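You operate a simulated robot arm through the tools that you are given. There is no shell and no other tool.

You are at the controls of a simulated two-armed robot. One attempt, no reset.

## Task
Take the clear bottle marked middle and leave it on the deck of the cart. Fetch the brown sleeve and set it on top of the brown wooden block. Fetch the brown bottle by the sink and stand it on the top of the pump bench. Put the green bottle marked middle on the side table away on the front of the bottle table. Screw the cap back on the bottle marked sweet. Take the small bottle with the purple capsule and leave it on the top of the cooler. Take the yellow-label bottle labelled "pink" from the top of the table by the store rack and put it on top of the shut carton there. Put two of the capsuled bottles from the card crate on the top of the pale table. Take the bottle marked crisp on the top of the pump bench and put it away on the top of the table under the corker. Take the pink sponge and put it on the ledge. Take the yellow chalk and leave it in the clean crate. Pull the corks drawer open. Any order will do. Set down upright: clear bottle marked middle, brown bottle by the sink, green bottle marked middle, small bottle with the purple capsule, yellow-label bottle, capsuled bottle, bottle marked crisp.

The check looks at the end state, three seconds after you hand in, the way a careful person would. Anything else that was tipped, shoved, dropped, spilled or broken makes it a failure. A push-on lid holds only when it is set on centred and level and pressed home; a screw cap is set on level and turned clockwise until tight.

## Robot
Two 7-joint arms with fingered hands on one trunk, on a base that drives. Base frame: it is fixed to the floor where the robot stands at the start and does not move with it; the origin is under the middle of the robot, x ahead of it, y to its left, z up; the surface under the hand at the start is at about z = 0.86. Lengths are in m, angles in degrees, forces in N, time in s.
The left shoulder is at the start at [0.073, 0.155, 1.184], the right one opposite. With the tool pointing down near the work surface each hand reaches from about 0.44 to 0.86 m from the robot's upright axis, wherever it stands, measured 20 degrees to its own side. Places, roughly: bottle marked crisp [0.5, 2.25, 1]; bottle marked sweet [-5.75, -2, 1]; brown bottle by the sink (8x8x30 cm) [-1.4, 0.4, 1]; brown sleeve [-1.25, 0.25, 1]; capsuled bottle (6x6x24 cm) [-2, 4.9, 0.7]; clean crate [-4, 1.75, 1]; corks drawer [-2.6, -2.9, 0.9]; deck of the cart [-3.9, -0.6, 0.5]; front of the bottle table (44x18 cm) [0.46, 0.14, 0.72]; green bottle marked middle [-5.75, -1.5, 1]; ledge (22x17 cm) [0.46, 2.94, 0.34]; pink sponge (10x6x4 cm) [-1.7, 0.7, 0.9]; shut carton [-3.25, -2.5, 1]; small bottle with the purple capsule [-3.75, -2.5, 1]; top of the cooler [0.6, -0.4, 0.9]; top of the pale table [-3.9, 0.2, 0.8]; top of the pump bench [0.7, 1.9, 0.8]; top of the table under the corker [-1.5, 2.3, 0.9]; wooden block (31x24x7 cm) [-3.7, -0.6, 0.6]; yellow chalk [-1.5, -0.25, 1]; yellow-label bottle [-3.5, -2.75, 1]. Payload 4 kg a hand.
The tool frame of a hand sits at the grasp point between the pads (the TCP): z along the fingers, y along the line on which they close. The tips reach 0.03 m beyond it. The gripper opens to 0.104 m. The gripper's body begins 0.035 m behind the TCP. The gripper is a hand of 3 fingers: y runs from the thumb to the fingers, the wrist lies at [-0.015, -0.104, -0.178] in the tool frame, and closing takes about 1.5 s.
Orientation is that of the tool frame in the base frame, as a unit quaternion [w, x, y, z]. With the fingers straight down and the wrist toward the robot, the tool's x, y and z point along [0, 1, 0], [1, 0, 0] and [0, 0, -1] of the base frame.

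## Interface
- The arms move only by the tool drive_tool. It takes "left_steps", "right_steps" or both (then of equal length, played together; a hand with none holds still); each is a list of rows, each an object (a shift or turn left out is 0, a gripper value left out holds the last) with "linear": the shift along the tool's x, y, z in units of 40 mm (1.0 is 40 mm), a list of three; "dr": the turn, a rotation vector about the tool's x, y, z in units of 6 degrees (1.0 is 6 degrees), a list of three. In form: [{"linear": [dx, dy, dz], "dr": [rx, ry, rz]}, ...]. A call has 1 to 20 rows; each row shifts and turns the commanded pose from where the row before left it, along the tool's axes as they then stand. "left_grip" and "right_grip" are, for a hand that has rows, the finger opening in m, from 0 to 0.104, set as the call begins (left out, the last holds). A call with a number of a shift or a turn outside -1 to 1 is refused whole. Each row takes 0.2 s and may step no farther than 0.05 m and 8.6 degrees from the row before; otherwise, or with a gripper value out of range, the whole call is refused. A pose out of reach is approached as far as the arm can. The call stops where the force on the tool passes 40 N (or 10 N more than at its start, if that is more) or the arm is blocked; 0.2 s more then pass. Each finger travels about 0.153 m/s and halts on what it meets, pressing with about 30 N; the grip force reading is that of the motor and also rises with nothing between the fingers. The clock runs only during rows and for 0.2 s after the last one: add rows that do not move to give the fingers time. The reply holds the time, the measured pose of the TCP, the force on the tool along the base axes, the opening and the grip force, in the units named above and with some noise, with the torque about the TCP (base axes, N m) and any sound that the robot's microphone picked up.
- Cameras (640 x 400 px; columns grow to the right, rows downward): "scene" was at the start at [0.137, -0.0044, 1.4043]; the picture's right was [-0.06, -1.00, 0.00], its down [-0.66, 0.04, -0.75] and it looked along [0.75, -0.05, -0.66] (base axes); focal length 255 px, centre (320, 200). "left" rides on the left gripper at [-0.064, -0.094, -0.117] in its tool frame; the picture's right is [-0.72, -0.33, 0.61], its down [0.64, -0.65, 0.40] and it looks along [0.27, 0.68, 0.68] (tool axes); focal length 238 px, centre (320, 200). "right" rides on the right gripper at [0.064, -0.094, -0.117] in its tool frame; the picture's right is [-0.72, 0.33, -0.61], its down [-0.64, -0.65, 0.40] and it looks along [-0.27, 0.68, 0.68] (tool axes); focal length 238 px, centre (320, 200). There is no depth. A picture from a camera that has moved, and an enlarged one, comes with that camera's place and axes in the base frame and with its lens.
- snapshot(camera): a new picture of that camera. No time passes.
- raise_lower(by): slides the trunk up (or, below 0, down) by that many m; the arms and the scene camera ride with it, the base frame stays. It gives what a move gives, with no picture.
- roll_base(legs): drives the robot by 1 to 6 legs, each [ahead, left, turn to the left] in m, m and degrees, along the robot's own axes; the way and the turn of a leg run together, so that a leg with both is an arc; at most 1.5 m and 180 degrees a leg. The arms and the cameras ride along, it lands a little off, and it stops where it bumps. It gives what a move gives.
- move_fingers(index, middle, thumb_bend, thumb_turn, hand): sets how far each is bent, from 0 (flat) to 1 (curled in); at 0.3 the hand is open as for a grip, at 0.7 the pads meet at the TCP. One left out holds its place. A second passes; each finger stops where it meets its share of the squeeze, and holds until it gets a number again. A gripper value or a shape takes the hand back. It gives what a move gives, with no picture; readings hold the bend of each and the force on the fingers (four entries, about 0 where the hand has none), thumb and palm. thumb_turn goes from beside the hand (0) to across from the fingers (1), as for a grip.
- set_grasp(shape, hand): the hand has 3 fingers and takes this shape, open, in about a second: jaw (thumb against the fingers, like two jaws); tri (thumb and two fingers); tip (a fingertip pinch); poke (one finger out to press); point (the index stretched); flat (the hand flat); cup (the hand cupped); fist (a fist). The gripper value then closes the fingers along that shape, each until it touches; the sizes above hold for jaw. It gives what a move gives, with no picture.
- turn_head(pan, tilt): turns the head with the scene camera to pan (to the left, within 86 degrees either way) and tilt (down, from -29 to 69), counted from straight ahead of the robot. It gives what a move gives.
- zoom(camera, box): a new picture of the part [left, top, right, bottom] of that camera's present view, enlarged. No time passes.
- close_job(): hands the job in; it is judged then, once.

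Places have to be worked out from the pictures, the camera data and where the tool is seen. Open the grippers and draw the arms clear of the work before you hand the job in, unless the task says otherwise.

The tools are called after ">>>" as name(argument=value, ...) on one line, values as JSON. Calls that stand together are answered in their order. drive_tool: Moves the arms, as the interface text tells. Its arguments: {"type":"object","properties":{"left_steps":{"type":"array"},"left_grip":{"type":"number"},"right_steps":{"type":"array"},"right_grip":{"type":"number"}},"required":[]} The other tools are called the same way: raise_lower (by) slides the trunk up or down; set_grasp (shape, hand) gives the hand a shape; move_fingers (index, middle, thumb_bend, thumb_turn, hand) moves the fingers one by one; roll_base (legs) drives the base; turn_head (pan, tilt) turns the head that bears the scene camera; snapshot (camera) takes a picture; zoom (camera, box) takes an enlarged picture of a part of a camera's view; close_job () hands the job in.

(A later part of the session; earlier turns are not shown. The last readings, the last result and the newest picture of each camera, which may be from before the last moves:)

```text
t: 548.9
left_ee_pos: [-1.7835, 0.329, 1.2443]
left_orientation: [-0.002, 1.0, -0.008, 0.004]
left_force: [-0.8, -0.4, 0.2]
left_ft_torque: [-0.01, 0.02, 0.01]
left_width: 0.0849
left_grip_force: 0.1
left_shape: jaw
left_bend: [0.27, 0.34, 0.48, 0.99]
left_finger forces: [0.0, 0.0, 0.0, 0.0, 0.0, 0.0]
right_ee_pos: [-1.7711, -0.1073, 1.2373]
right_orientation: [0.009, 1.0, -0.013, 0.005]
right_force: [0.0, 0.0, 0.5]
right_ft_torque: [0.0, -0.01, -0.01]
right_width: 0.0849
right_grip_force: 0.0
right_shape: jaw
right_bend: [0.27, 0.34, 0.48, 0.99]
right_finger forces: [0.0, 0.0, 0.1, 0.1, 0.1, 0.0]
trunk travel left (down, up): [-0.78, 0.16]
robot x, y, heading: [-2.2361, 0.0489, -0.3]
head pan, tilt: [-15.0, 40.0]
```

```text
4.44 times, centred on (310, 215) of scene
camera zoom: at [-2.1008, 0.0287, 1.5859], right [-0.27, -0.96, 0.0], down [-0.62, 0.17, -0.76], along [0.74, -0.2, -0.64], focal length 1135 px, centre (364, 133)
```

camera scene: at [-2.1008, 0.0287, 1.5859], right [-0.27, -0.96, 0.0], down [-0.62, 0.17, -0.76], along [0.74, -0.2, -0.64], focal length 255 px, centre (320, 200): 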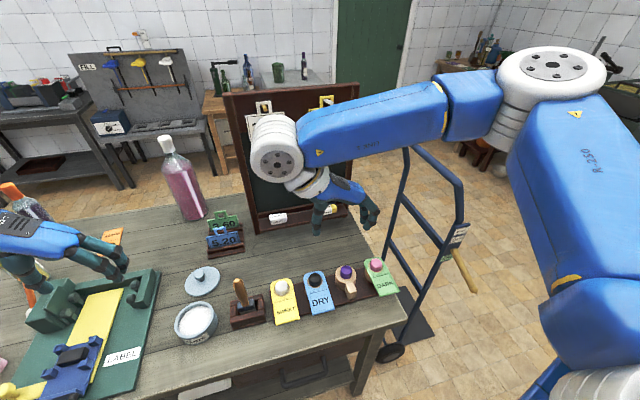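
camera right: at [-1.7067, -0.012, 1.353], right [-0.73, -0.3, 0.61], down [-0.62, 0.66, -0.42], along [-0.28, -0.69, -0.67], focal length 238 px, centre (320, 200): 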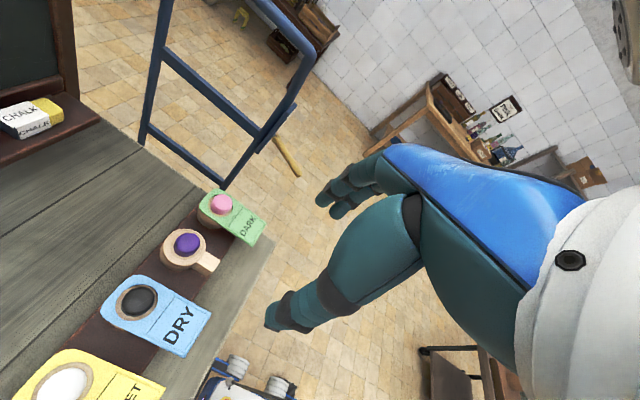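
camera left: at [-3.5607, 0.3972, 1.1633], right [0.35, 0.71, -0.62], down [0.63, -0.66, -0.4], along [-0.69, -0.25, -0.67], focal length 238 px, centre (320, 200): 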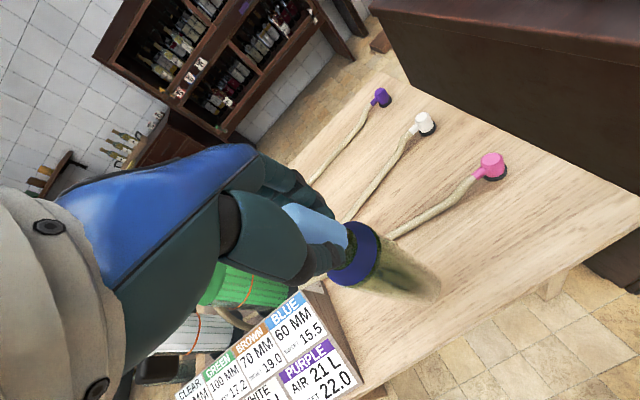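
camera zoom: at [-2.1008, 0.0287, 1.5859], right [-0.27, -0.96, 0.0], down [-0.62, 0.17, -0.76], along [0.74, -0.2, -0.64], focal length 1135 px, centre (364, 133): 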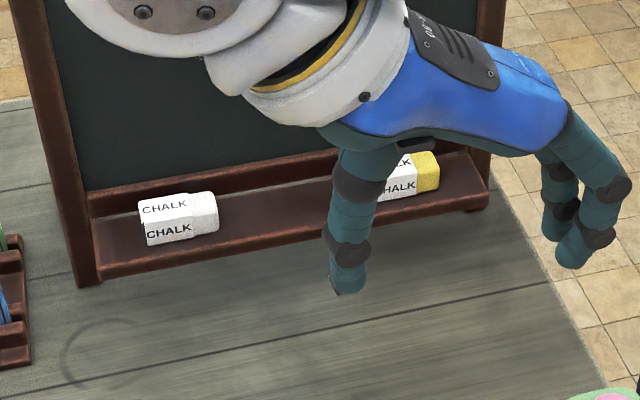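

The right hand's camera would be on the board side, so I'll use the left hand (its camera stays clear). I back off, restore the right hand, and shift south.

>>> roll_base(legs=[[-0.35, 0, 0]])

>>> drive_tool(right_steps=[{"dr": [0, 0, -1]}, {"dr": [0, 0, -1]}, {"dr": [0, 0, -1]}, {"dr": [0, 0, -1]}, {"dr": [0, 0, -1]}, {"dr": [0, 0, -1]}, {"dr": [0, 0, -1]}, {"dr": [0, 0, -1]}, {"dr": [0, 0, -1]}, {"dr": [0, 0, -1]}, {"dr": [0, 0, -1]}, {"dr": [0, 0, -1]}, {"dr": [0, 0, -1]}, {"dr": [0, 0, -1]}, {"dr": [0, 0, -1]}, {"linear": [-0.5, -0.8, -0.5]}, {"linear": [-0.5, -0.8, -0.5]}, {"linear": [-0.5, -0.8, -0.5]}, {"linear": [0, -0.5, -0.5]}, {"linear": [0, 0, 0]}])

>>> roll_base(legs=[[0, -0.42, 0], [0.36, 0, 0]])

>>> turn_head(pan=10, tilt=38)

>>> snapshot(camera="scene")

>>> snapshot(camera="left")

```text
t: 551.1
left_ee_pos: [-2.119, 0.3317, 1.2431]
left_orientation: [-0.003, 1.0, -0.003, 0.003]
left_force: [-1.3, -0.1, 0.0]
left_ft_torque: [0.01, 0.02, 0.02]
left_width: 0.0849
left_grip_force: 0.1
left_shape: jaw
left_bend: [0.27, 0.34, 0.48, 0.99]
left_finger forces: [0.0, 0.1, 0.0, 0.0, 0.0, 0.1]
right_ee_pos: [-2.1066, -0.1021, 1.2371]
right_orientation: [0.009, 1.0, -0.008, 0.005]
right_force: [0.2, 0.9, -1.0]
right_ft_torque: [-0.01, 0.01, 0.0]
right_width: 0.0845
right_grip_force: 0.0
right_shape: jaw
right_bend: [0.27, 0.34, 0.48, 0.99]
right_finger forces: [0.0, 0.0, 0.0, 0.0, 0.0, 0.0]
trunk travel left (down, up): [-0.78, 0.16]
robot x, y, heading: [-2.5743, 0.0504, -0.1]
head pan, tilt: [-15.0, 40.0]
```

```text
t: 555.3
left_ee_pos: [-2.1271, 0.3327, 1.2459]
left_orientation: [-0.002, 1.0, -0.003, 0.005]
left_force: [-0.3, -0.8, 0.1]
left_ft_torque: [-0.01, 0.02, 0.02]
left_width: 0.0849
left_grip_force: 0.0
left_shape: jaw
left_bend: [0.27, 0.34, 0.48, 0.99]
left_finger forces: [0.0, 0.0, 0.0, 0.1, 0.0, 0.0]
right_ee_pos: [-2.1523, -0.1117, 1.3022]
right_orientation: [0.009, 0.712, 0.702, -0.001]
right_force: [0.3, -0.2, 0.4]
right_ft_torque: [0.04, 0.0, 0.02]
right_width: 0.0848
right_grip_force: 0.0
right_shape: jaw
right_bend: [0.27, 0.34, 0.48, 0.99]
right_finger forces: [0.0, 0.1, 0.0, 0.0, 0.1, 0.0]
right hand out of reach, approached as far as the arm can: row 16, 17, 18, 19
trunk travel left (down, up): [-0.78, 0.16]
robot x, y, heading: [-2.5767, 0.0523, 0.2]
head pan, tilt: [-15.0, 40.0]
```

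```text
t: 559.8
left_ee_pos: [-1.7745, -0.0666, 1.2477]
left_orientation: [-0.003, 1.0, 0.002, 0.006]
left_force: [-1.0, 0.3, 0.7]
left_ft_torque: [0.01, -0.03, 0.01]
left_width: 0.0846
left_grip_force: 0.1
left_shape: jaw
left_bend: [0.27, 0.34, 0.48, 0.99]
left_finger forces: [0.1, 0.1, 0.1, 0.0, 0.1, 0.0]
right_ee_pos: [-1.7965, -0.51, 1.3035]
right_orientation: [0.012, 0.709, 0.705, -0.001]
right_force: [1.0, 0.0, 0.1]
right_ft_torque: [-0.01, -0.02, 0.01]
right_width: 0.0847
right_grip_force: 0.0
right_shape: jaw
right_bend: [0.27, 0.34, 0.48, 0.99]
right_finger forces: [0.0, 0.0, 0.1, 0.0, 0.0, 0.1]
trunk travel left (down, up): [-0.78, 0.16]
robot x, y, heading: [-2.2207, -0.3531, 0.4]
head pan, tilt: [-15.0, 40.0]
```

```text
t: 560.6
left_ee_pos: [-1.7727, -0.0665, 1.2464]
left_orientation: [-0.003, 1.0, 0.002, 0.005]
left_force: [-0.4, -1.1, 0.3]
left_ft_torque: [0.02, 0.01, -0.01]
left_width: 0.0846
left_grip_force: 0.1
left_shape: jaw
left_bend: [0.27, 0.34, 0.48, 0.99]
left_finger forces: [0.1, 0.1, 0.0, 0.0, 0.0, 0.0]
right_ee_pos: [-1.7936, -0.509, 1.3028]
right_orientation: [0.011, 0.708, 0.706, -0.001]
right_force: [0.5, -0.7, -0.1]
right_ft_torque: [0.03, -0.02, 0.01]
right_width: 0.0847
right_grip_force: 0.0
right_shape: jaw
right_bend: [0.27, 0.34, 0.48, 0.99]
right_finger forces: [0.1, 0.1, 0.1, 0.1, 0.1, 0.0]
trunk travel left (down, up): [-0.78, 0.16]
robot x, y, heading: [-2.2225, -0.3552, 0.5]
head pan, tilt: [10.0, 38.0]
```

```text
taken
camera scene: at [-2.0806, -0.3344, 1.589], right [0.18, -0.98, 0.0], down [-0.61, -0.11, -0.79], along [0.77, 0.14, -0.62], focal length 255 px, centre (320, 200)
```

scene: 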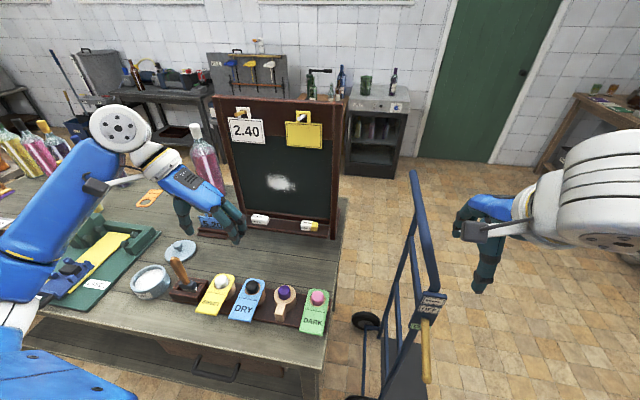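

```text
taken
camera left: at [-1.8393, 0.0283, 1.3631], right [-0.71, 0.33, -0.62], down [0.64, 0.66, -0.39], along [0.28, -0.68, -0.68], focal length 238 px, centre (320, 200)
```

left: 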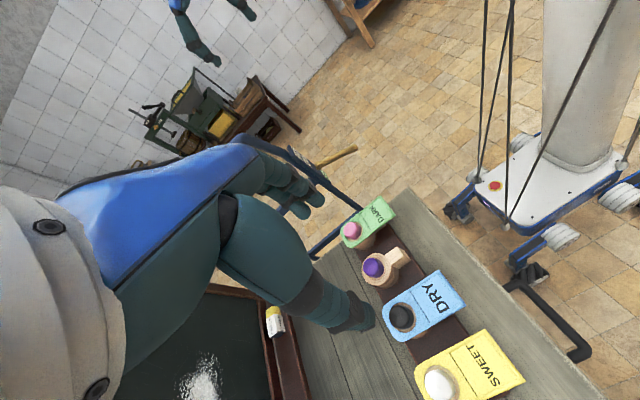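

I zoom on the chalk from these two better-separated views.

>>> zoom(camera="scene", box=[230, 190, 350, 270])

>>> zoom(camera="left", box=[220, 270, 330, 380])

```text
5.00 times, centred on (290, 230) of scene
camera zoom: at [-2.0806, -0.3344, 1.589], right [0.18, -0.98, 0.0], down [-0.61, -0.11, -0.79], along [0.77, 0.14, -0.62], focal length 1277 px, centre (470, 50)
```

zoom: 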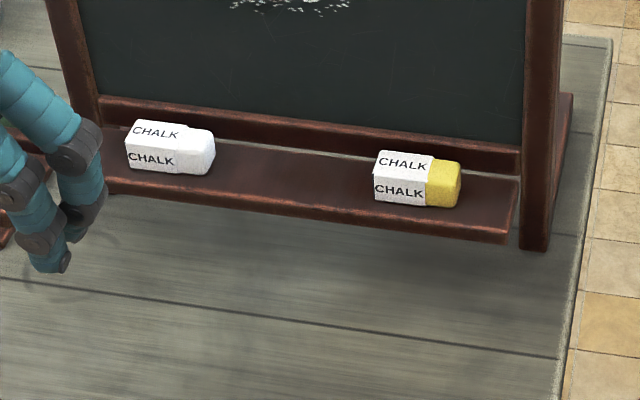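

```text
3.64 times, centred on (275, 325) of left
camera zoom: at [-1.8393, 0.0283, 1.3631], right [-0.71, 0.33, -0.62], down [0.64, 0.66, -0.39], along [0.28, -0.68, -0.68], focal length 867 px, centre (484, -254)
```

zoom: 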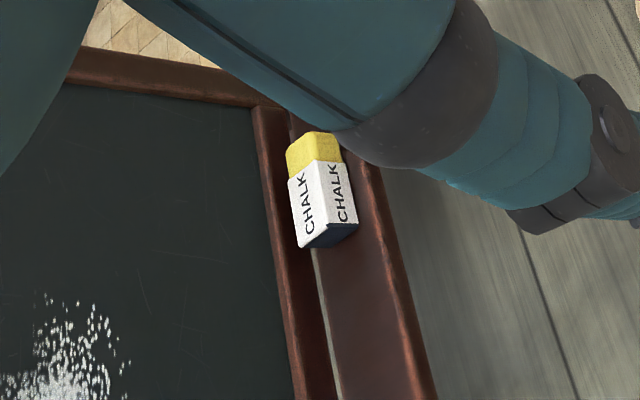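

The chalk's top centre triangulates to (-1.453, -0.182, 0.978). I tilt the left hand 15° so it leans away from the board, and bring it to a hover above the chalk.

>>> drive_tool(left_steps=[{"dr": [0, 0.85, 0]}, {"dr": [0, 0.85, 0]}, {"dr": [0, 0.8, 0]}, {"linear": [0.5, 0.3, 0]}, {"linear": [0.8, 0.4, 0.3]}, {"linear": [0.8, 0.4, 0.5]}, {"linear": [0.8, 0.4, 0.6]}, {"linear": [0.75, 0.35, 0.65]}, {"linear": [0.75, 0.35, 0.65]}, {"linear": [0.75, 0.35, 0.7]}, {"linear": [0.75, 0.33, 0.7]}, {"linear": [0, 0, 0]}], left_grip=0.084)

>>> snapshot(camera="left")

>>> zoom(camera="scene", box=[200, 110, 360, 270])

```text
t: 563.2
left_ee_pos: [-1.5008, -0.184, 1.151]
left_orientation: [-0.004, 0.991, 0.001, 0.136]
left_force: [0.6, -0.4, 0.0]
left_ft_torque: [-0.02, -0.02, 0.04]
left_width: 0.0843
left_grip_force: 0.1
left_shape: jaw
left_bend: [0.27, 0.34, 0.49, 0.99]
left_finger forces: [0.0, 0.0, 0.0, 0.1, 0.0, 0.0]
right_ee_pos: [-1.7948, -0.5128, 1.3037]
right_orientation: [0.01, 0.709, 0.706, 0.0]
right_force: [-0.2, -0.1, -0.4]
right_ft_torque: [0.02, -0.01, -0.01]
right_width: 0.0848
right_grip_force: 0.0
right_shape: jaw
right_bend: [0.27, 0.34, 0.48, 0.99]
right_finger forces: [0.0, 0.0, 0.0, 0.0, 0.0, 0.0]
trunk travel left (down, up): [-0.78, 0.16]
robot x, y, heading: [-2.2203, -0.3532, 0.5]
head pan, tilt: [10.0, 38.0]
```

```text
taken
camera left: at [-1.5943, -0.0895, 1.2466], right [-0.53, 0.33, -0.78], down [0.72, 0.66, -0.21], along [0.44, -0.68, -0.59], focal length 238 px, centre (320, 200)
```

left: 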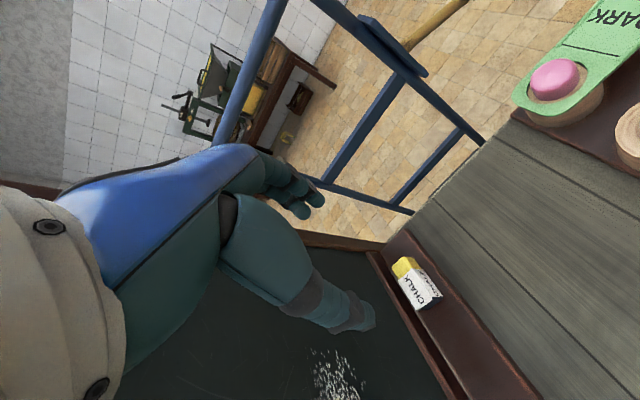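

```text
2.50 times, centred on (280, 190) of scene
camera zoom: at [-2.0797, -0.3374, 1.5889], right [0.18, -0.98, 0.0], down [-0.61, -0.11, -0.79], along [0.77, 0.14, -0.62], focal length 639 px, centre (420, 225)
```

zoom: 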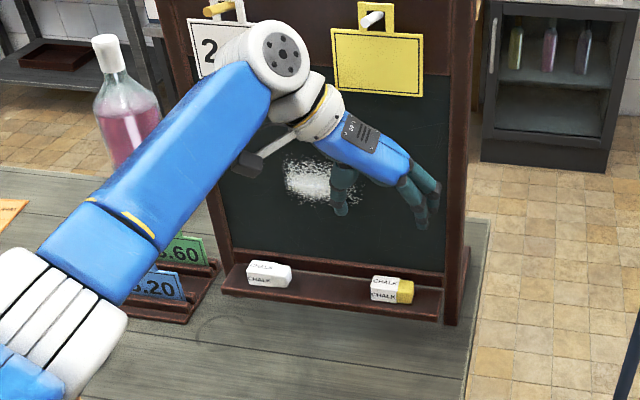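

I zoom on the chalk from here to refine before descending.

>>> zoom(camera="left", box=[350, 220, 490, 350])

```text
3.08 times, centred on (420, 285) of left
camera zoom: at [-1.5943, -0.0895, 1.2466], right [-0.53, 0.33, -0.78], down [0.72, 0.66, -0.21], along [0.44, -0.68, -0.59], focal length 733 px, centre (12, -62)
```

zoom: 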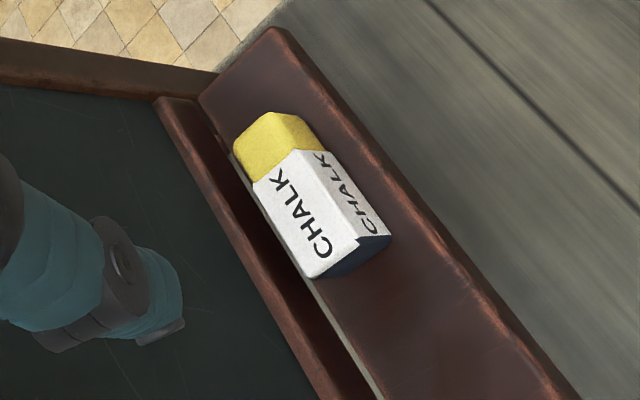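

The chalk's centre is confirmed at (-1.456, -0.181, 0.978), 5.4 cm long along y. I descend most of the way.

>>> drive_tool(left_steps=[{"linear": [-0.29, -0.08, 0.4]}, {"linear": [0, 0, 0.7]}, {"linear": [0, 0, 0.7]}, {"linear": [0, 0, 0.7]}, {"linear": [0, 0, 0.7]}, {"linear": [0, 0, 0]}])

>>> snapshot(camera="left")

>>> zoom(camera="scene", box=[230, 160, 350, 270])

```text
t: 564.6
left_ee_pos: [-1.4769, -0.1792, 1.0246]
left_orientation: [-0.003, 0.991, 0.0, 0.136]
left_force: [-0.1, 0.4, 0.0]
left_ft_torque: [-0.02, 0.02, 0.01]
left_width: 0.084
left_grip_force: 0.1
left_shape: jaw
left_bend: [0.27, 0.34, 0.49, 0.99]
left_finger forces: [0.0, 0.0, 0.0, 0.0, 0.1, 0.0]
right_ee_pos: [-1.7934, -0.5115, 1.3025]
right_orientation: [0.01, 0.709, 0.705, 0.0]
right_force: [0.0, 0.3, -0.3]
right_ft_torque: [0.03, -0.01, -0.02]
right_width: 0.0847
right_grip_force: 0.0
right_shape: jaw
right_bend: [0.27, 0.34, 0.48, 0.99]
right_finger forces: [0.1, 0.1, 0.1, 0.1, 0.0, 0.0]
trunk travel left (down, up): [-0.78, 0.16]
robot x, y, heading: [-2.2223, -0.352, 0.4]
head pan, tilt: [10.0, 38.0]
```

```text
taken
camera left: at [-1.5721, -0.0846, 1.1214], right [-0.53, 0.33, -0.78], down [0.73, 0.66, -0.21], along [0.44, -0.68, -0.59], focal length 238 px, centre (320, 200)
```

left: 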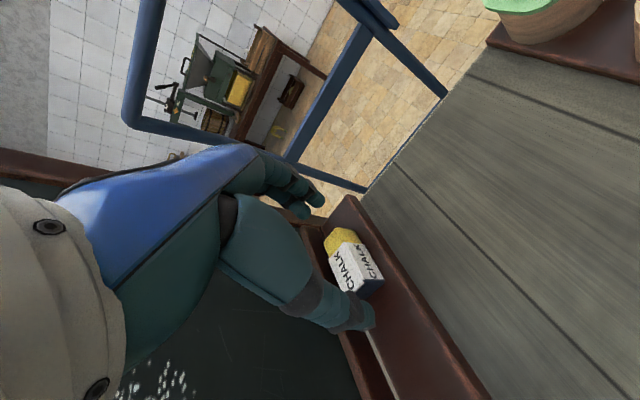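

```text
3.64 times, centred on (290, 215) of scene
camera zoom: at [-2.0797, -0.3379, 1.5889], right [0.18, -0.98, 0.0], down [-0.61, -0.11, -0.79], along [0.77, 0.14, -0.62], focal length 929 px, centre (429, 146)
```

zoom: 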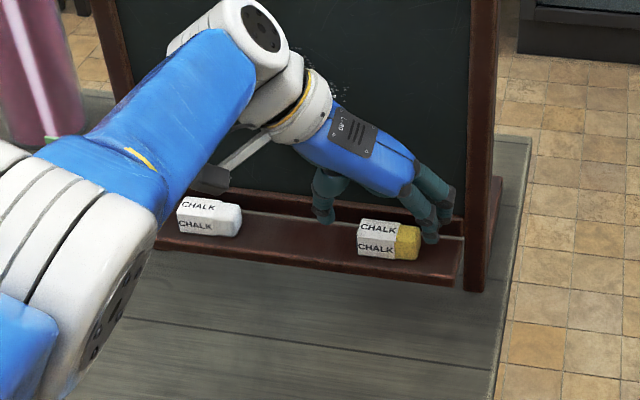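

Thumb and fingers straddle the chalk's ends. I descend the last 4 cm.

>>> drive_tool(left_steps=[{"linear": [0, 0, 0.4]}, {"linear": [0, 0, 0.35]}, {"linear": [0, 0, 0.2]}, {"linear": [0, 0, 0]}])

>>> snapshot(camera="left")

>>> zoom(camera="scene", box=[230, 160, 350, 270])

```text
t: 565.6
left_ee_pos: [-1.4887, -0.1823, 0.9971]
left_orientation: [-0.004, 0.991, 0.002, 0.137]
left_force: [-0.5, 0.4, 1.3]
left_ft_torque: [0.02, 0.03, 0.02]
left_width: 0.0841
left_grip_force: 0.1
left_shape: jaw
left_bend: [0.27, 0.34, 0.49, 0.99]
left_finger forces: [0.0, 0.1, 0.0, 0.0, 0.0, 0.0]
left hand out of reach, approached as far as the arm can: row 1, 2, 3
right_ee_pos: [-1.7943, -0.5115, 1.3034]
right_orientation: [0.011, 0.709, 0.705, -0.001]
right_force: [-0.6, -0.3, 0.9]
right_ft_torque: [0.04, 0.03, 0.02]
right_width: 0.0844
right_grip_force: 0.1
right_shape: jaw
right_bend: [0.27, 0.34, 0.48, 0.99]
right_finger forces: [0.0, 0.1, 0.1, 0.0, 0.1, 0.0]
trunk travel left (down, up): [-0.78, 0.16]
robot x, y, heading: [-2.2183, -0.353, 0.7]
head pan, tilt: [10.0, 38.0]
```

```text
taken
camera left: at [-1.5819, -0.0878, 1.0928], right [-0.53, 0.33, -0.78], down [0.72, 0.66, -0.21], along [0.44, -0.68, -0.59], focal length 238 px, centre (320, 200)
```

left: 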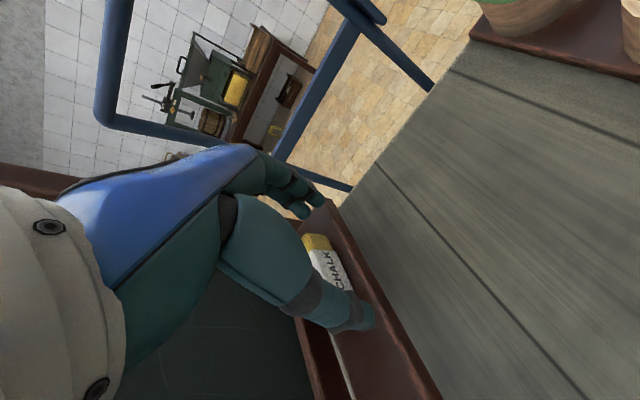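

```text
3.64 times, centred on (290, 215) of scene
camera zoom: at [-2.0801, -0.3365, 1.589], right [0.18, -0.98, 0.0], down [-0.61, -0.11, -0.79], along [0.77, 0.14, -0.62], focal length 929 px, centre (429, 146)
```

zoom: 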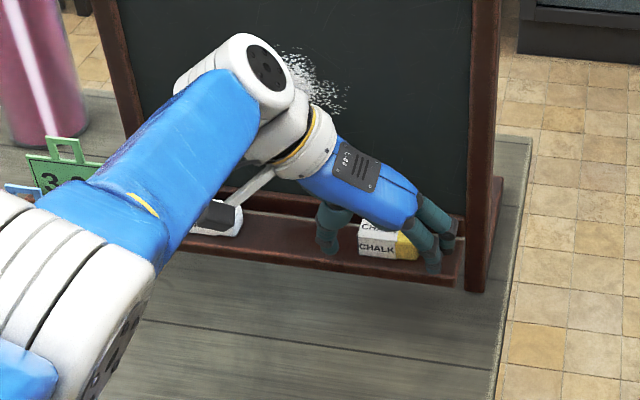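

The arm is at the end of its reach. I lift the hand clear, lower the trunk (better reach geometry) and descend again.

>>> drive_tool(left_steps=[{"linear": [0, 0, -0.6]}, {"linear": [0, 0, -0.9]}, {"linear": [0, 0, -0.9]}, {"linear": [0, 0, -0.9]}, {"linear": [0, 0, -0.9]}, {"linear": [0, 0, 0]}])

>>> raise_lower(by=-0.13)

>>> snapshot(camera="left")

```text
t: 567.0
left_ee_pos: [-1.5322, -0.1845, 1.1607]
left_orientation: [-0.004, 0.991, 0.001, 0.136]
left_force: [0.6, 0.4, 0.0]
left_ft_torque: [0.01, -0.01, 0.04]
left_width: 0.0839
left_grip_force: 0.0
left_shape: jaw
left_bend: [0.27, 0.34, 0.49, 0.99]
left_finger forces: [0.0, 0.1, 0.0, 0.1, 0.1, 0.1]
right_ee_pos: [-1.7935, -0.5114, 1.3024]
right_orientation: [0.011, 0.709, 0.706, -0.001]
right_force: [0.6, 0.3, 1.0]
right_ft_torque: [0.03, -0.02, -0.03]
right_width: 0.0848
right_grip_force: 0.0
right_shape: jaw
right_bend: [0.27, 0.34, 0.48, 0.99]
right_finger forces: [0.0, 0.0, 0.0, 0.1, 0.0, 0.0]
trunk travel left (down, up): [-0.78, 0.16]
robot x, y, heading: [-2.2159, -0.3553, 0.3]
head pan, tilt: [10.0, 38.0]
```

```text
t: 568.6
left_ee_pos: [-1.5326, -0.1844, 1.0301]
left_orientation: [-0.004, 0.991, 0.001, 0.136]
left_force: [-0.6, -0.4, 0.9]
left_ft_torque: [0.01, -0.01, 0.01]
left_width: 0.0843
left_grip_force: 0.1
left_shape: jaw
left_bend: [0.27, 0.34, 0.49, 0.99]
left_finger forces: [0.0, 0.0, 0.0, 0.1, 0.1, 0.0]
right_ee_pos: [-1.7946, -0.5115, 1.1722]
right_orientation: [0.011, 0.709, 0.706, 0.0]
right_force: [-0.2, 0.3, 0.4]
right_ft_torque: [0.0, 0.01, 0.05]
right_width: 0.0848
right_grip_force: 0.0
right_shape: jaw
right_bend: [0.27, 0.34, 0.48, 0.99]
right_finger forces: [0.0, 0.0, 0.1, 0.0, 0.1, 0.1]
trunk travel left (down, up): [-0.65, 0.29]
robot x, y, heading: [-2.2189, -0.3545, 0.6]
head pan, tilt: [10.0, 38.0]
```

```text
taken
camera left: at [-1.6265, -0.0905, 1.1265], right [-0.53, 0.33, -0.78], down [0.72, 0.66, -0.21], along [0.44, -0.68, -0.59], focal length 238 px, centre (320, 200)
```

left: 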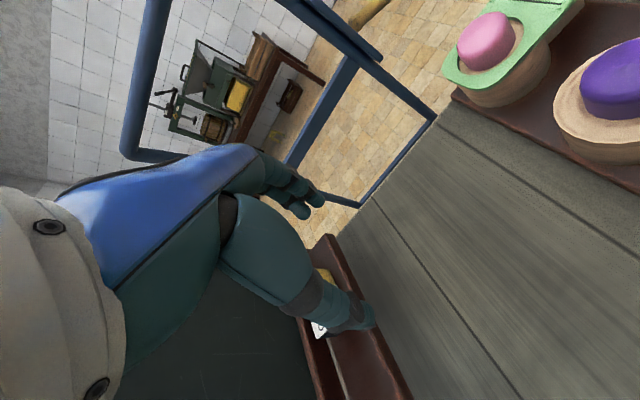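

I slide over the chalk at this height, then go down.

>>> drive_tool(left_steps=[{"linear": [0.53, 0, 0.15]}, {"linear": [0.53, 0, 0.15]}, {"linear": [0.5, -0.08, 0.14]}, {"linear": [0, 0, 0]}])

>>> snapshot(camera="left")

>>> zoom(camera="scene", box=[230, 130, 350, 240])

```text
t: 569.6
left_ee_pos: [-1.4664, -0.1834, 1.0293]
left_orientation: [-0.004, 0.991, 0.001, 0.136]
left_force: [0.8, 0.1, -0.2]
left_ft_torque: [0.0, 0.0, -0.01]
left_width: 0.0842
left_grip_force: 0.0
left_shape: jaw
left_bend: [0.27, 0.34, 0.49, 0.99]
left_finger forces: [0.1, 0.1, 0.0, 0.0, 0.0, 0.1]
right_ee_pos: [-1.7938, -0.5116, 1.1717]
right_orientation: [0.011, 0.71, 0.705, 0.0]
right_force: [0.0, -0.5, 0.3]
right_ft_torque: [0.0, -0.01, 0.03]
right_width: 0.0847
right_grip_force: 0.0
right_shape: jaw
right_bend: [0.27, 0.34, 0.48, 0.99]
right_finger forces: [0.1, 0.0, 0.0, 0.0, 0.0, 0.0]
trunk travel left (down, up): [-0.65, 0.29]
robot x, y, heading: [-2.216, -0.3525, 0.8]
head pan, tilt: [10.0, 38.0]
```

```text
taken
camera left: at [-1.5607, -0.089, 1.1252], right [-0.53, 0.33, -0.78], down [0.72, 0.66, -0.21], along [0.44, -0.68, -0.59], focal length 238 px, centre (320, 200)
```

left: 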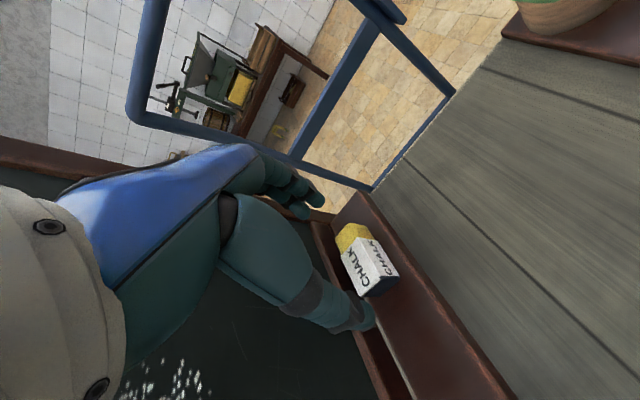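

```text
3.64 times, centred on (290, 185) of scene
camera zoom: at [-2.0804, -0.3366, 1.4589], right [0.18, -0.98, 0.0], down [-0.61, -0.11, -0.79], along [0.77, 0.14, -0.62], focal length 929 px, centre (429, 254)
```

zoom: 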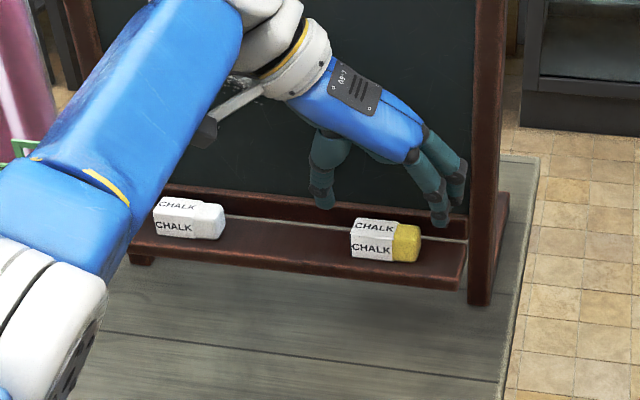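

Aligned over the chalk. Now straight down about 4 cm.

>>> drive_tool(left_steps=[{"linear": [-0.11, 0, 0.36]}, {"linear": [-0.11, 0, 0.36]}, {"linear": [-0.08, 0, 0.28]}, {"linear": [0, 0, 0]}])

>>> snapshot(camera="left")

>>> zoom(camera="scene", box=[230, 130, 350, 240])

```text
t: 570.6
left_ee_pos: [-1.4659, -0.1798, 0.9867]
left_orientation: [-0.003, 0.991, 0.002, 0.136]
left_force: [0.8, 0.0, 0.9]
left_ft_torque: [0.0, 0.0, 0.0]
left_width: 0.0843
left_grip_force: 0.1
left_shape: jaw
left_bend: [0.27, 0.34, 0.49, 0.99]
left_finger forces: [0.6, 0.0, 0.0, 0.0, 0.0, 0.0]
right_ee_pos: [-1.7943, -0.5116, 1.1723]
right_orientation: [0.011, 0.709, 0.705, -0.001]
right_force: [0.6, -0.2, 0.2]
right_ft_torque: [-0.04, -0.01, 0.04]
right_width: 0.0848
right_grip_force: 0.2
right_shape: jaw
right_bend: [0.27, 0.34, 0.48, 0.99]
right_finger forces: [0.0, 0.1, 0.0, 0.0, 0.0, 0.1]
trunk travel left (down, up): [-0.65, 0.29]
robot x, y, heading: [-2.2202, -0.3569, 0.5]
head pan, tilt: [10.0, 38.0]
```

```text
taken
camera left: at [-1.5609, -0.0861, 1.0826], right [-0.53, 0.33, -0.78], down [0.72, 0.66, -0.21], along [0.44, -0.68, -0.59], focal length 238 px, centre (320, 200)
```

left: 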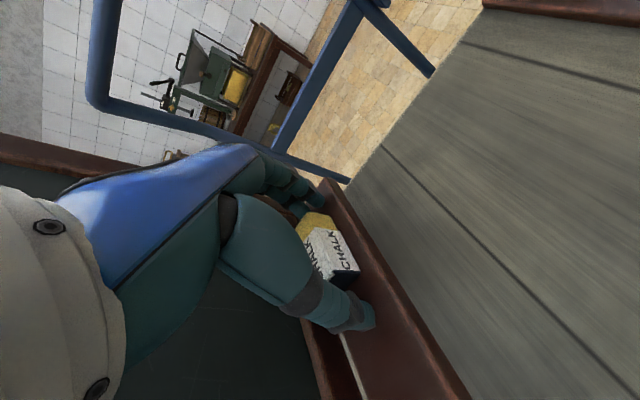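

```text
3.64 times, centred on (290, 185) of scene
camera zoom: at [-2.0805, -0.3364, 1.459], right [0.18, -0.98, 0.0], down [-0.61, -0.11, -0.79], along [0.77, 0.14, -0.62], focal length 929 px, centre (429, 254)
```

zoom: 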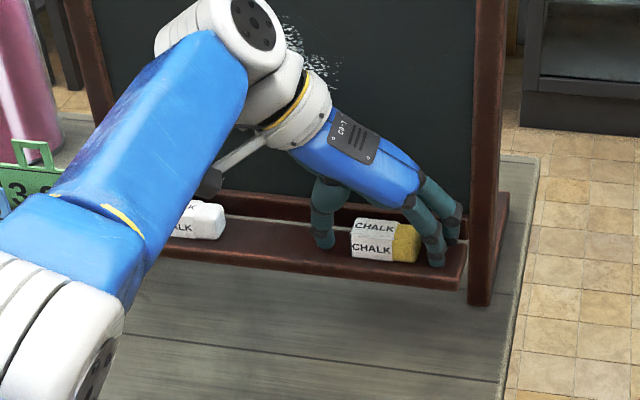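

Fingers are at both ends with only a trace of contact. I close.

>>> drive_tool(left_steps=[{"linear": [0, 0, 0]}, {"linear": [0, 0, 0]}, {"linear": [0, 0, 0]}, {"linear": [0, 0, 0]}, {"linear": [0, 0, 0]}, {"linear": [0, 0, 0]}], left_grip=0.03)

>>> snapshot(camera="left")

>>> zoom(camera="scene", box=[230, 130, 350, 240])

```text
t: 572.0
left_ee_pos: [-1.467, -0.1807, 0.9878]
left_orientation: [-0.003, 0.991, 0.002, 0.137]
left_force: [0.3, -2.0, 3.6]
left_ft_torque: [-0.15, -0.02, 0.0]
left_width: 0.0518
left_grip_force: 29.8
left_shape: jaw
left_bend: [0.74, 0.44, 0.71, 1.0]
left_finger forces: [20.0, 10.6, 0.0, 0.0, 26.6, 0.0]
right_ee_pos: [-1.7943, -0.5121, 1.1725]
right_orientation: [0.009, 0.709, 0.705, 0.0]
right_force: [-0.4, -0.3, -0.1]
right_ft_torque: [0.03, -0.01, -0.03]
right_width: 0.0848
right_grip_force: 0.0
right_shape: jaw
right_bend: [0.27, 0.34, 0.48, 0.99]
right_finger forces: [0.0, 0.0, 0.1, 0.0, 0.1, 0.1]
trunk travel left (down, up): [-0.65, 0.29]
robot x, y, heading: [-2.2197, -0.3516, 0.5]
head pan, tilt: [10.0, 38.0]
```

```text
taken
camera left: at [-1.5613, -0.0869, 1.0833], right [-0.53, 0.33, -0.78], down [0.72, 0.66, -0.21], along [0.44, -0.68, -0.59], focal length 238 px, centre (320, 200)
```

left: 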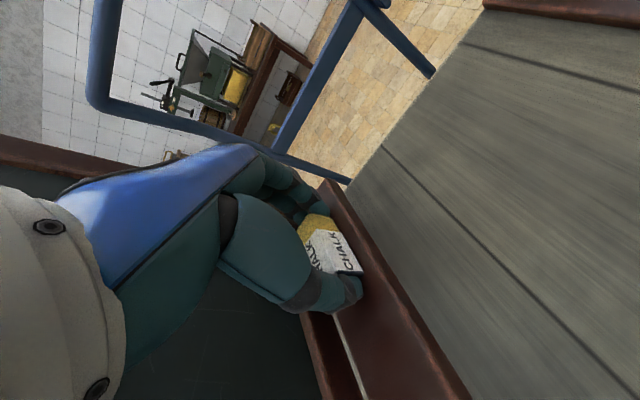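

```text
3.64 times, centred on (290, 185) of scene
camera zoom: at [-2.0811, -0.3373, 1.4591], right [0.18, -0.98, 0.0], down [-0.61, -0.11, -0.79], along [0.77, 0.14, -0.62], focal length 929 px, centre (429, 254)
```

zoom: 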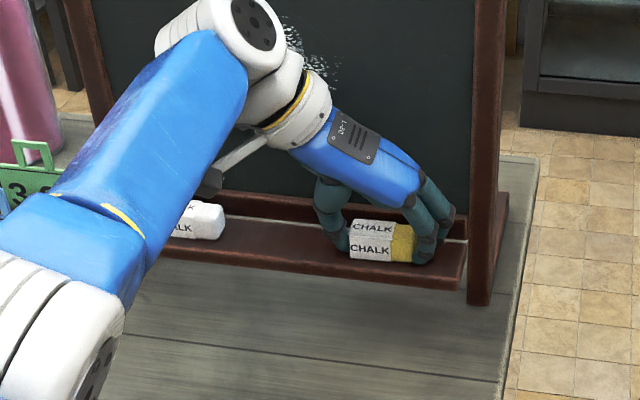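

Gripped (52 mm). I raise it vertically with the trunk and then draw the hand back.

>>> raise_lower(by=0.13)

>>> drive_tool(left_steps=[{"linear": [-0.8, 0, -0.3]}, {"linear": [-0.9, 0, -0.3]}, {"linear": [-0.9, 0, -0.3]}, {"linear": [-0.9, 0, -0.3]}, {"linear": [-0.9, -0.2, -0.3]}, {"linear": [-0.9, -0.4, -0.3]}, {"linear": [0, 0, 0]}])

>>> snapshot(camera="scene")

>>> snapshot(camera="left")

```text
t: 573.6
left_ee_pos: [-1.4658, -0.1803, 1.1167]
left_orientation: [-0.004, 0.991, 0.001, 0.136]
left_force: [0.2, 0.7, -0.3]
left_ft_torque: [-0.01, 0.05, -0.01]
left_width: 0.0518
left_grip_force: 29.8
left_shape: jaw
left_bend: [0.74, 0.44, 0.71, 1.0]
left_finger forces: [17.5, 10.4, 0.0, 0.0, 27.8, 0.0]
right_ee_pos: [-1.7931, -0.5117, 1.3026]
right_orientation: [0.01, 0.709, 0.705, 0.0]
right_force: [-0.3, 0.0, 0.8]
right_ft_torque: [0.0, 0.01, 0.02]
right_width: 0.0844
right_grip_force: 0.0
right_shape: jaw
right_bend: [0.27, 0.34, 0.48, 0.99]
right_finger forces: [0.0, 0.0, 0.0, 0.0, 0.0, 0.1]
trunk travel left (down, up): [-0.78, 0.16]
robot x, y, heading: [-2.2181, -0.3509, 0.6]
head pan, tilt: [10.0, 38.0]
```

```text
t: 575.2
left_ee_pos: [-1.6897, -0.1563, 1.125]
left_orientation: [-0.003, 0.991, 0.002, 0.136]
left_force: [0.5, -0.3, -0.7]
left_ft_torque: [0.03, -0.03, 0.0]
left_width: 0.0518
left_grip_force: 30.2
left_shape: jaw
left_bend: [0.74, 0.44, 0.71, 1.0]
left_finger forces: [17.5, 10.4, 0.0, 0.0, 27.9, 0.0]
right_ee_pos: [-1.7941, -0.5101, 1.303]
right_orientation: [0.011, 0.709, 0.705, -0.001]
right_force: [0.1, 0.7, -1.0]
right_ft_torque: [-0.03, 0.02, 0.01]
right_width: 0.0848
right_grip_force: 0.0
right_shape: jaw
right_bend: [0.27, 0.34, 0.48, 0.99]
right_finger forces: [0.0, 0.0, 0.0, 0.0, 0.0, 0.1]
trunk travel left (down, up): [-0.78, 0.16]
robot x, y, heading: [-2.2163, -0.3573, 0.6]
head pan, tilt: [10.0, 38.0]
```

```text
taken
camera scene: at [-2.0807, -0.334, 1.589], right [0.18, -0.98, 0.0], down [-0.61, -0.11, -0.79], along [0.77, 0.14, -0.62], focal length 255 px, centre (320, 200)
```

scene: 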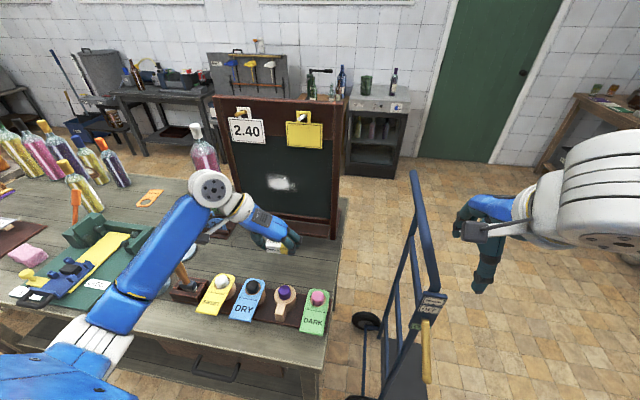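

```text
taken
camera left: at [-1.785, -0.0615, 1.2215], right [-0.53, 0.33, -0.78], down [0.72, 0.66, -0.21], along [0.44, -0.68, -0.58], focal length 238 px, centre (320, 200)
```

left: 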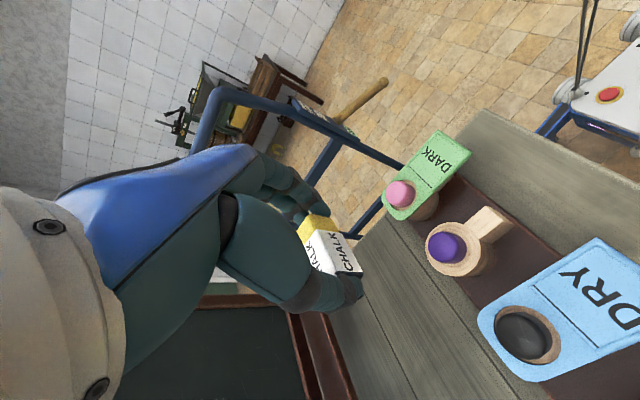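

The chalk is secured. Now the pink sponge further along the same table: I back off, strafe left, and approach it.

>>> roll_base(legs=[[-0.3, 0, -0.5], [0, 1.3, 0], [0.15, 0, 0]])

>>> turn_head(pan=-10, tilt=35)

>>> snapshot(camera="scene")

>>> snapshot(camera="right")

```text
t: 584.5
left_ee_pos: [-1.8921, 1.1998, 1.1282]
left_orientation: [-0.006, 0.99, 0.018, 0.138]
left_force: [-0.7, -0.2, -1.2]
left_ft_torque: [0.01, 0.03, 0.01]
left_width: 0.0519
left_grip_force: 30.0
left_shape: jaw
left_bend: [0.74, 0.44, 0.71, 1.0]
left_finger forces: [17.5, 10.4, 0.0, 0.0, 28.0, 0.0]
right_ee_pos: [-1.9834, 0.8426, 1.3043]
right_orientation: [0.011, 0.697, 0.717, 0.001]
right_force: [0.1, 0.2, 0.8]
right_ft_torque: [0.0, 0.01, -0.01]
right_width: 0.0846
right_grip_force: 0.0
right_shape: jaw
right_bend: [0.27, 0.34, 0.48, 0.99]
right_finger forces: [0.0, 0.0, 0.1, 0.0, 0.0, 0.0]
trunk travel left (down, up): [-0.78, 0.16]
robot x, y, heading: [-2.4103, 0.9906, 2.5]
head pan, tilt: [10.0, 38.0]
```

```text
t: 585.3
left_ee_pos: [-1.8878, 1.2007, 1.1255]
left_orientation: [-0.005, 0.99, 0.018, 0.136]
left_force: [0.4, 0.2, -0.3]
left_ft_torque: [0.0, 0.0, -0.03]
left_width: 0.0517
left_grip_force: 29.9
left_shape: jaw
left_bend: [0.74, 0.44, 0.71, 1.0]
left_finger forces: [17.6, 10.4, 0.1, 0.0, 27.9, 0.0]
right_ee_pos: [-1.9783, 0.8426, 1.3029]
right_orientation: [0.01, 0.697, 0.717, 0.0]
right_force: [-0.1, 0.8, -0.7]
right_ft_torque: [-0.01, -0.01, 0.0]
right_width: 0.0852
right_grip_force: 0.1
right_shape: jaw
right_bend: [0.27, 0.34, 0.48, 0.99]
right_finger forces: [0.0, 0.1, 0.0, 0.0, 0.1, 0.0]
trunk travel left (down, up): [-0.78, 0.16]
robot x, y, heading: [-2.4076, 0.9867, 2.7]
head pan, tilt: [-10.0, 35.0]
```

```text
taken
camera scene: at [-2.2684, 0.9784, 1.5935], right [-0.13, -0.99, 0.0], down [-0.57, 0.08, -0.82], along [0.81, -0.11, -0.58], focal length 255 px, centre (320, 200)
```

scene: 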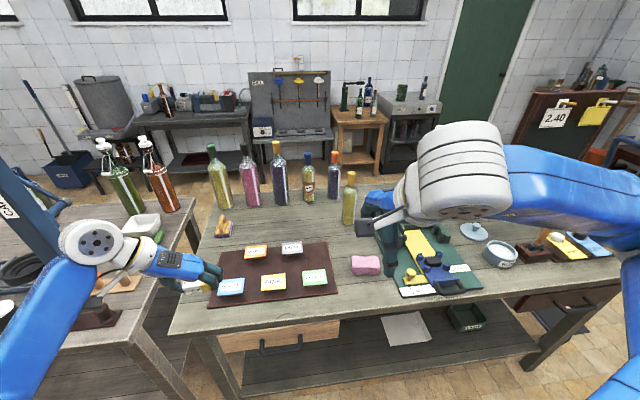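

```text
taken
camera right: at [-2.0769, 0.906, 1.4162], right [0.34, -0.7, 0.63], down [-0.63, -0.66, -0.4], along [0.7, -0.26, -0.66], focal length 238 px, centre (320, 200)
```

right: 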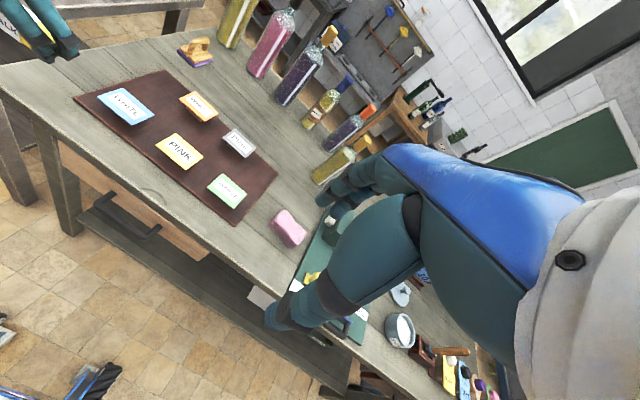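

The sponge is at about (-1.718, 0.753), long side along y. I bring the right hand above it, opening wide.

>>> drive_tool(right_steps=[{"linear": [-0.35, 0.9, 0]}, {"linear": [-0.35, 0.92, 0]}, {"linear": [-0.35, 0.92, 0]}, {"linear": [-0.35, 0.92, 0]}, {"linear": [-0.35, 0.92, 0.4]}, {"linear": [-0.35, 0.92, 0.8]}, {"linear": [-0.33, 0.92, 0.9]}, {"linear": [0, 0, 0.9]}, {"linear": [0, 0, 0.9]}, {"linear": [0, 0, 0.9]}, {"linear": [0, 0, 0.9]}, {"linear": [0, 0, 0]}], right_grip=0.1)

>>> snapshot(camera="right")

>>> snapshot(camera="scene")

```text
refused: row 6 steps farther than a row can; nothing moved
```

```text
taken
camera right: at [-2.0769, 0.906, 1.4162], right [0.34, -0.7, 0.63], down [-0.63, -0.66, -0.4], along [0.7, -0.26, -0.66], focal length 238 px, centre (320, 200)
```

right: 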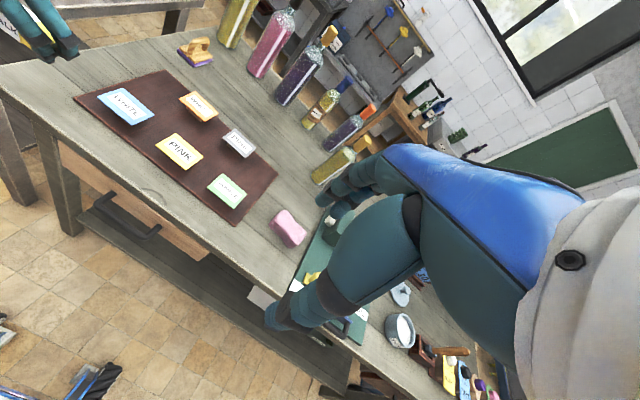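

```text
taken
camera scene: at [-2.2684, 0.9784, 1.5935], right [-0.13, -0.99, 0.0], down [-0.57, 0.08, -0.82], along [0.81, -0.11, -0.58], focal length 255 px, centre (320, 200)
```

scene: 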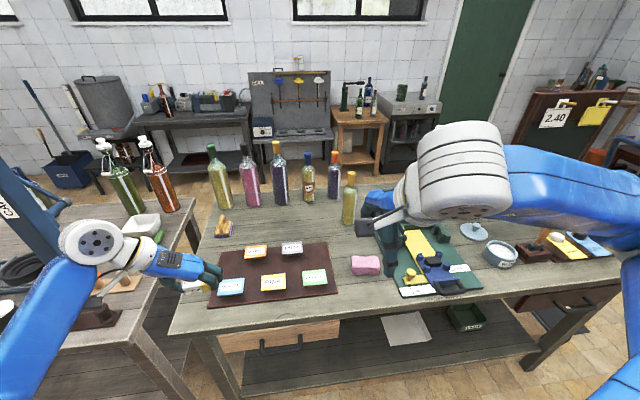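

One row stepped too far. I split the move: across first, then down.

>>> drive_tool(right_steps=[{"linear": [-0.35, 0.9, 0]}, {"linear": [-0.35, 0.92, 0]}, {"linear": [-0.35, 0.92, 0]}, {"linear": [-0.35, 0.92, 0]}, {"linear": [-0.35, 0.92, 0.3]}, {"linear": [-0.35, 0.92, 0.3]}, {"linear": [-0.33, 0.92, 0.3]}, {"linear": [0, 0, 0.9]}, {"linear": [0, 0, 0.9]}, {"linear": [0, 0, 0.9]}, {"linear": [0, 0, 0.9]}, {"linear": [0, 0, 0.9]}, {"linear": [0, 0, 0.9]}, {"linear": [0, 0, 0]}], right_grip=0.1)

>>> snapshot(camera="right")

>>> snapshot(camera="scene")

```text
t: 588.3
left_ee_pos: [-1.8901, 1.2017, 1.1265]
left_orientation: [-0.006, 0.991, 0.017, 0.136]
left_force: [-0.4, 0.9, -0.4]
left_ft_torque: [0.0, 0.03, 0.02]
left_width: 0.0517
left_grip_force: 30.2
left_shape: jaw
left_bend: [0.74, 0.44, 0.71, 1.0]
left_finger forces: [17.5, 10.3, 0.0, 0.2, 27.9, 0.1]
right_ee_pos: [-1.7157, 0.7508, 1.0587]
right_orientation: [0.011, 0.697, 0.717, 0.001]
right_force: [-0.1, 0.2, 0.2]
right_ft_torque: [0.02, 0.01, -0.02]
right_width: 0.1
right_grip_force: 0.1
right_shape: jaw
right_bend: [0.31, 0.31, 0.31, 0.98]
right_finger forces: [0.0, 0.0, 0.1, 0.1, 0.0, 0.1]
trunk travel left (down, up): [-0.78, 0.16]
robot x, y, heading: [-2.4079, 0.9937, 2.6]
head pan, tilt: [-10.0, 35.0]
```

```text
taken
camera right: at [-1.8118, 0.8141, 1.1719], right [0.34, -0.7, 0.63], down [-0.63, -0.66, -0.4], along [0.7, -0.26, -0.66], focal length 238 px, centre (320, 200)
```

right: 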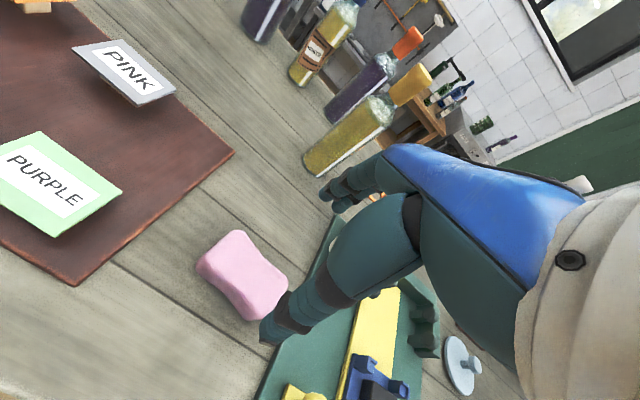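

```text
taken
camera scene: at [-2.2681, 0.9792, 1.5935], right [-0.13, -0.99, 0.0], down [-0.57, 0.08, -0.82], along [0.81, -0.11, -0.58], focal length 255 px, centre (320, 200)
```

scene: 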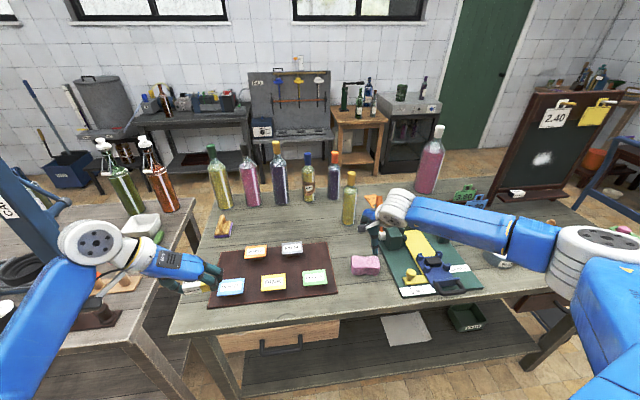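

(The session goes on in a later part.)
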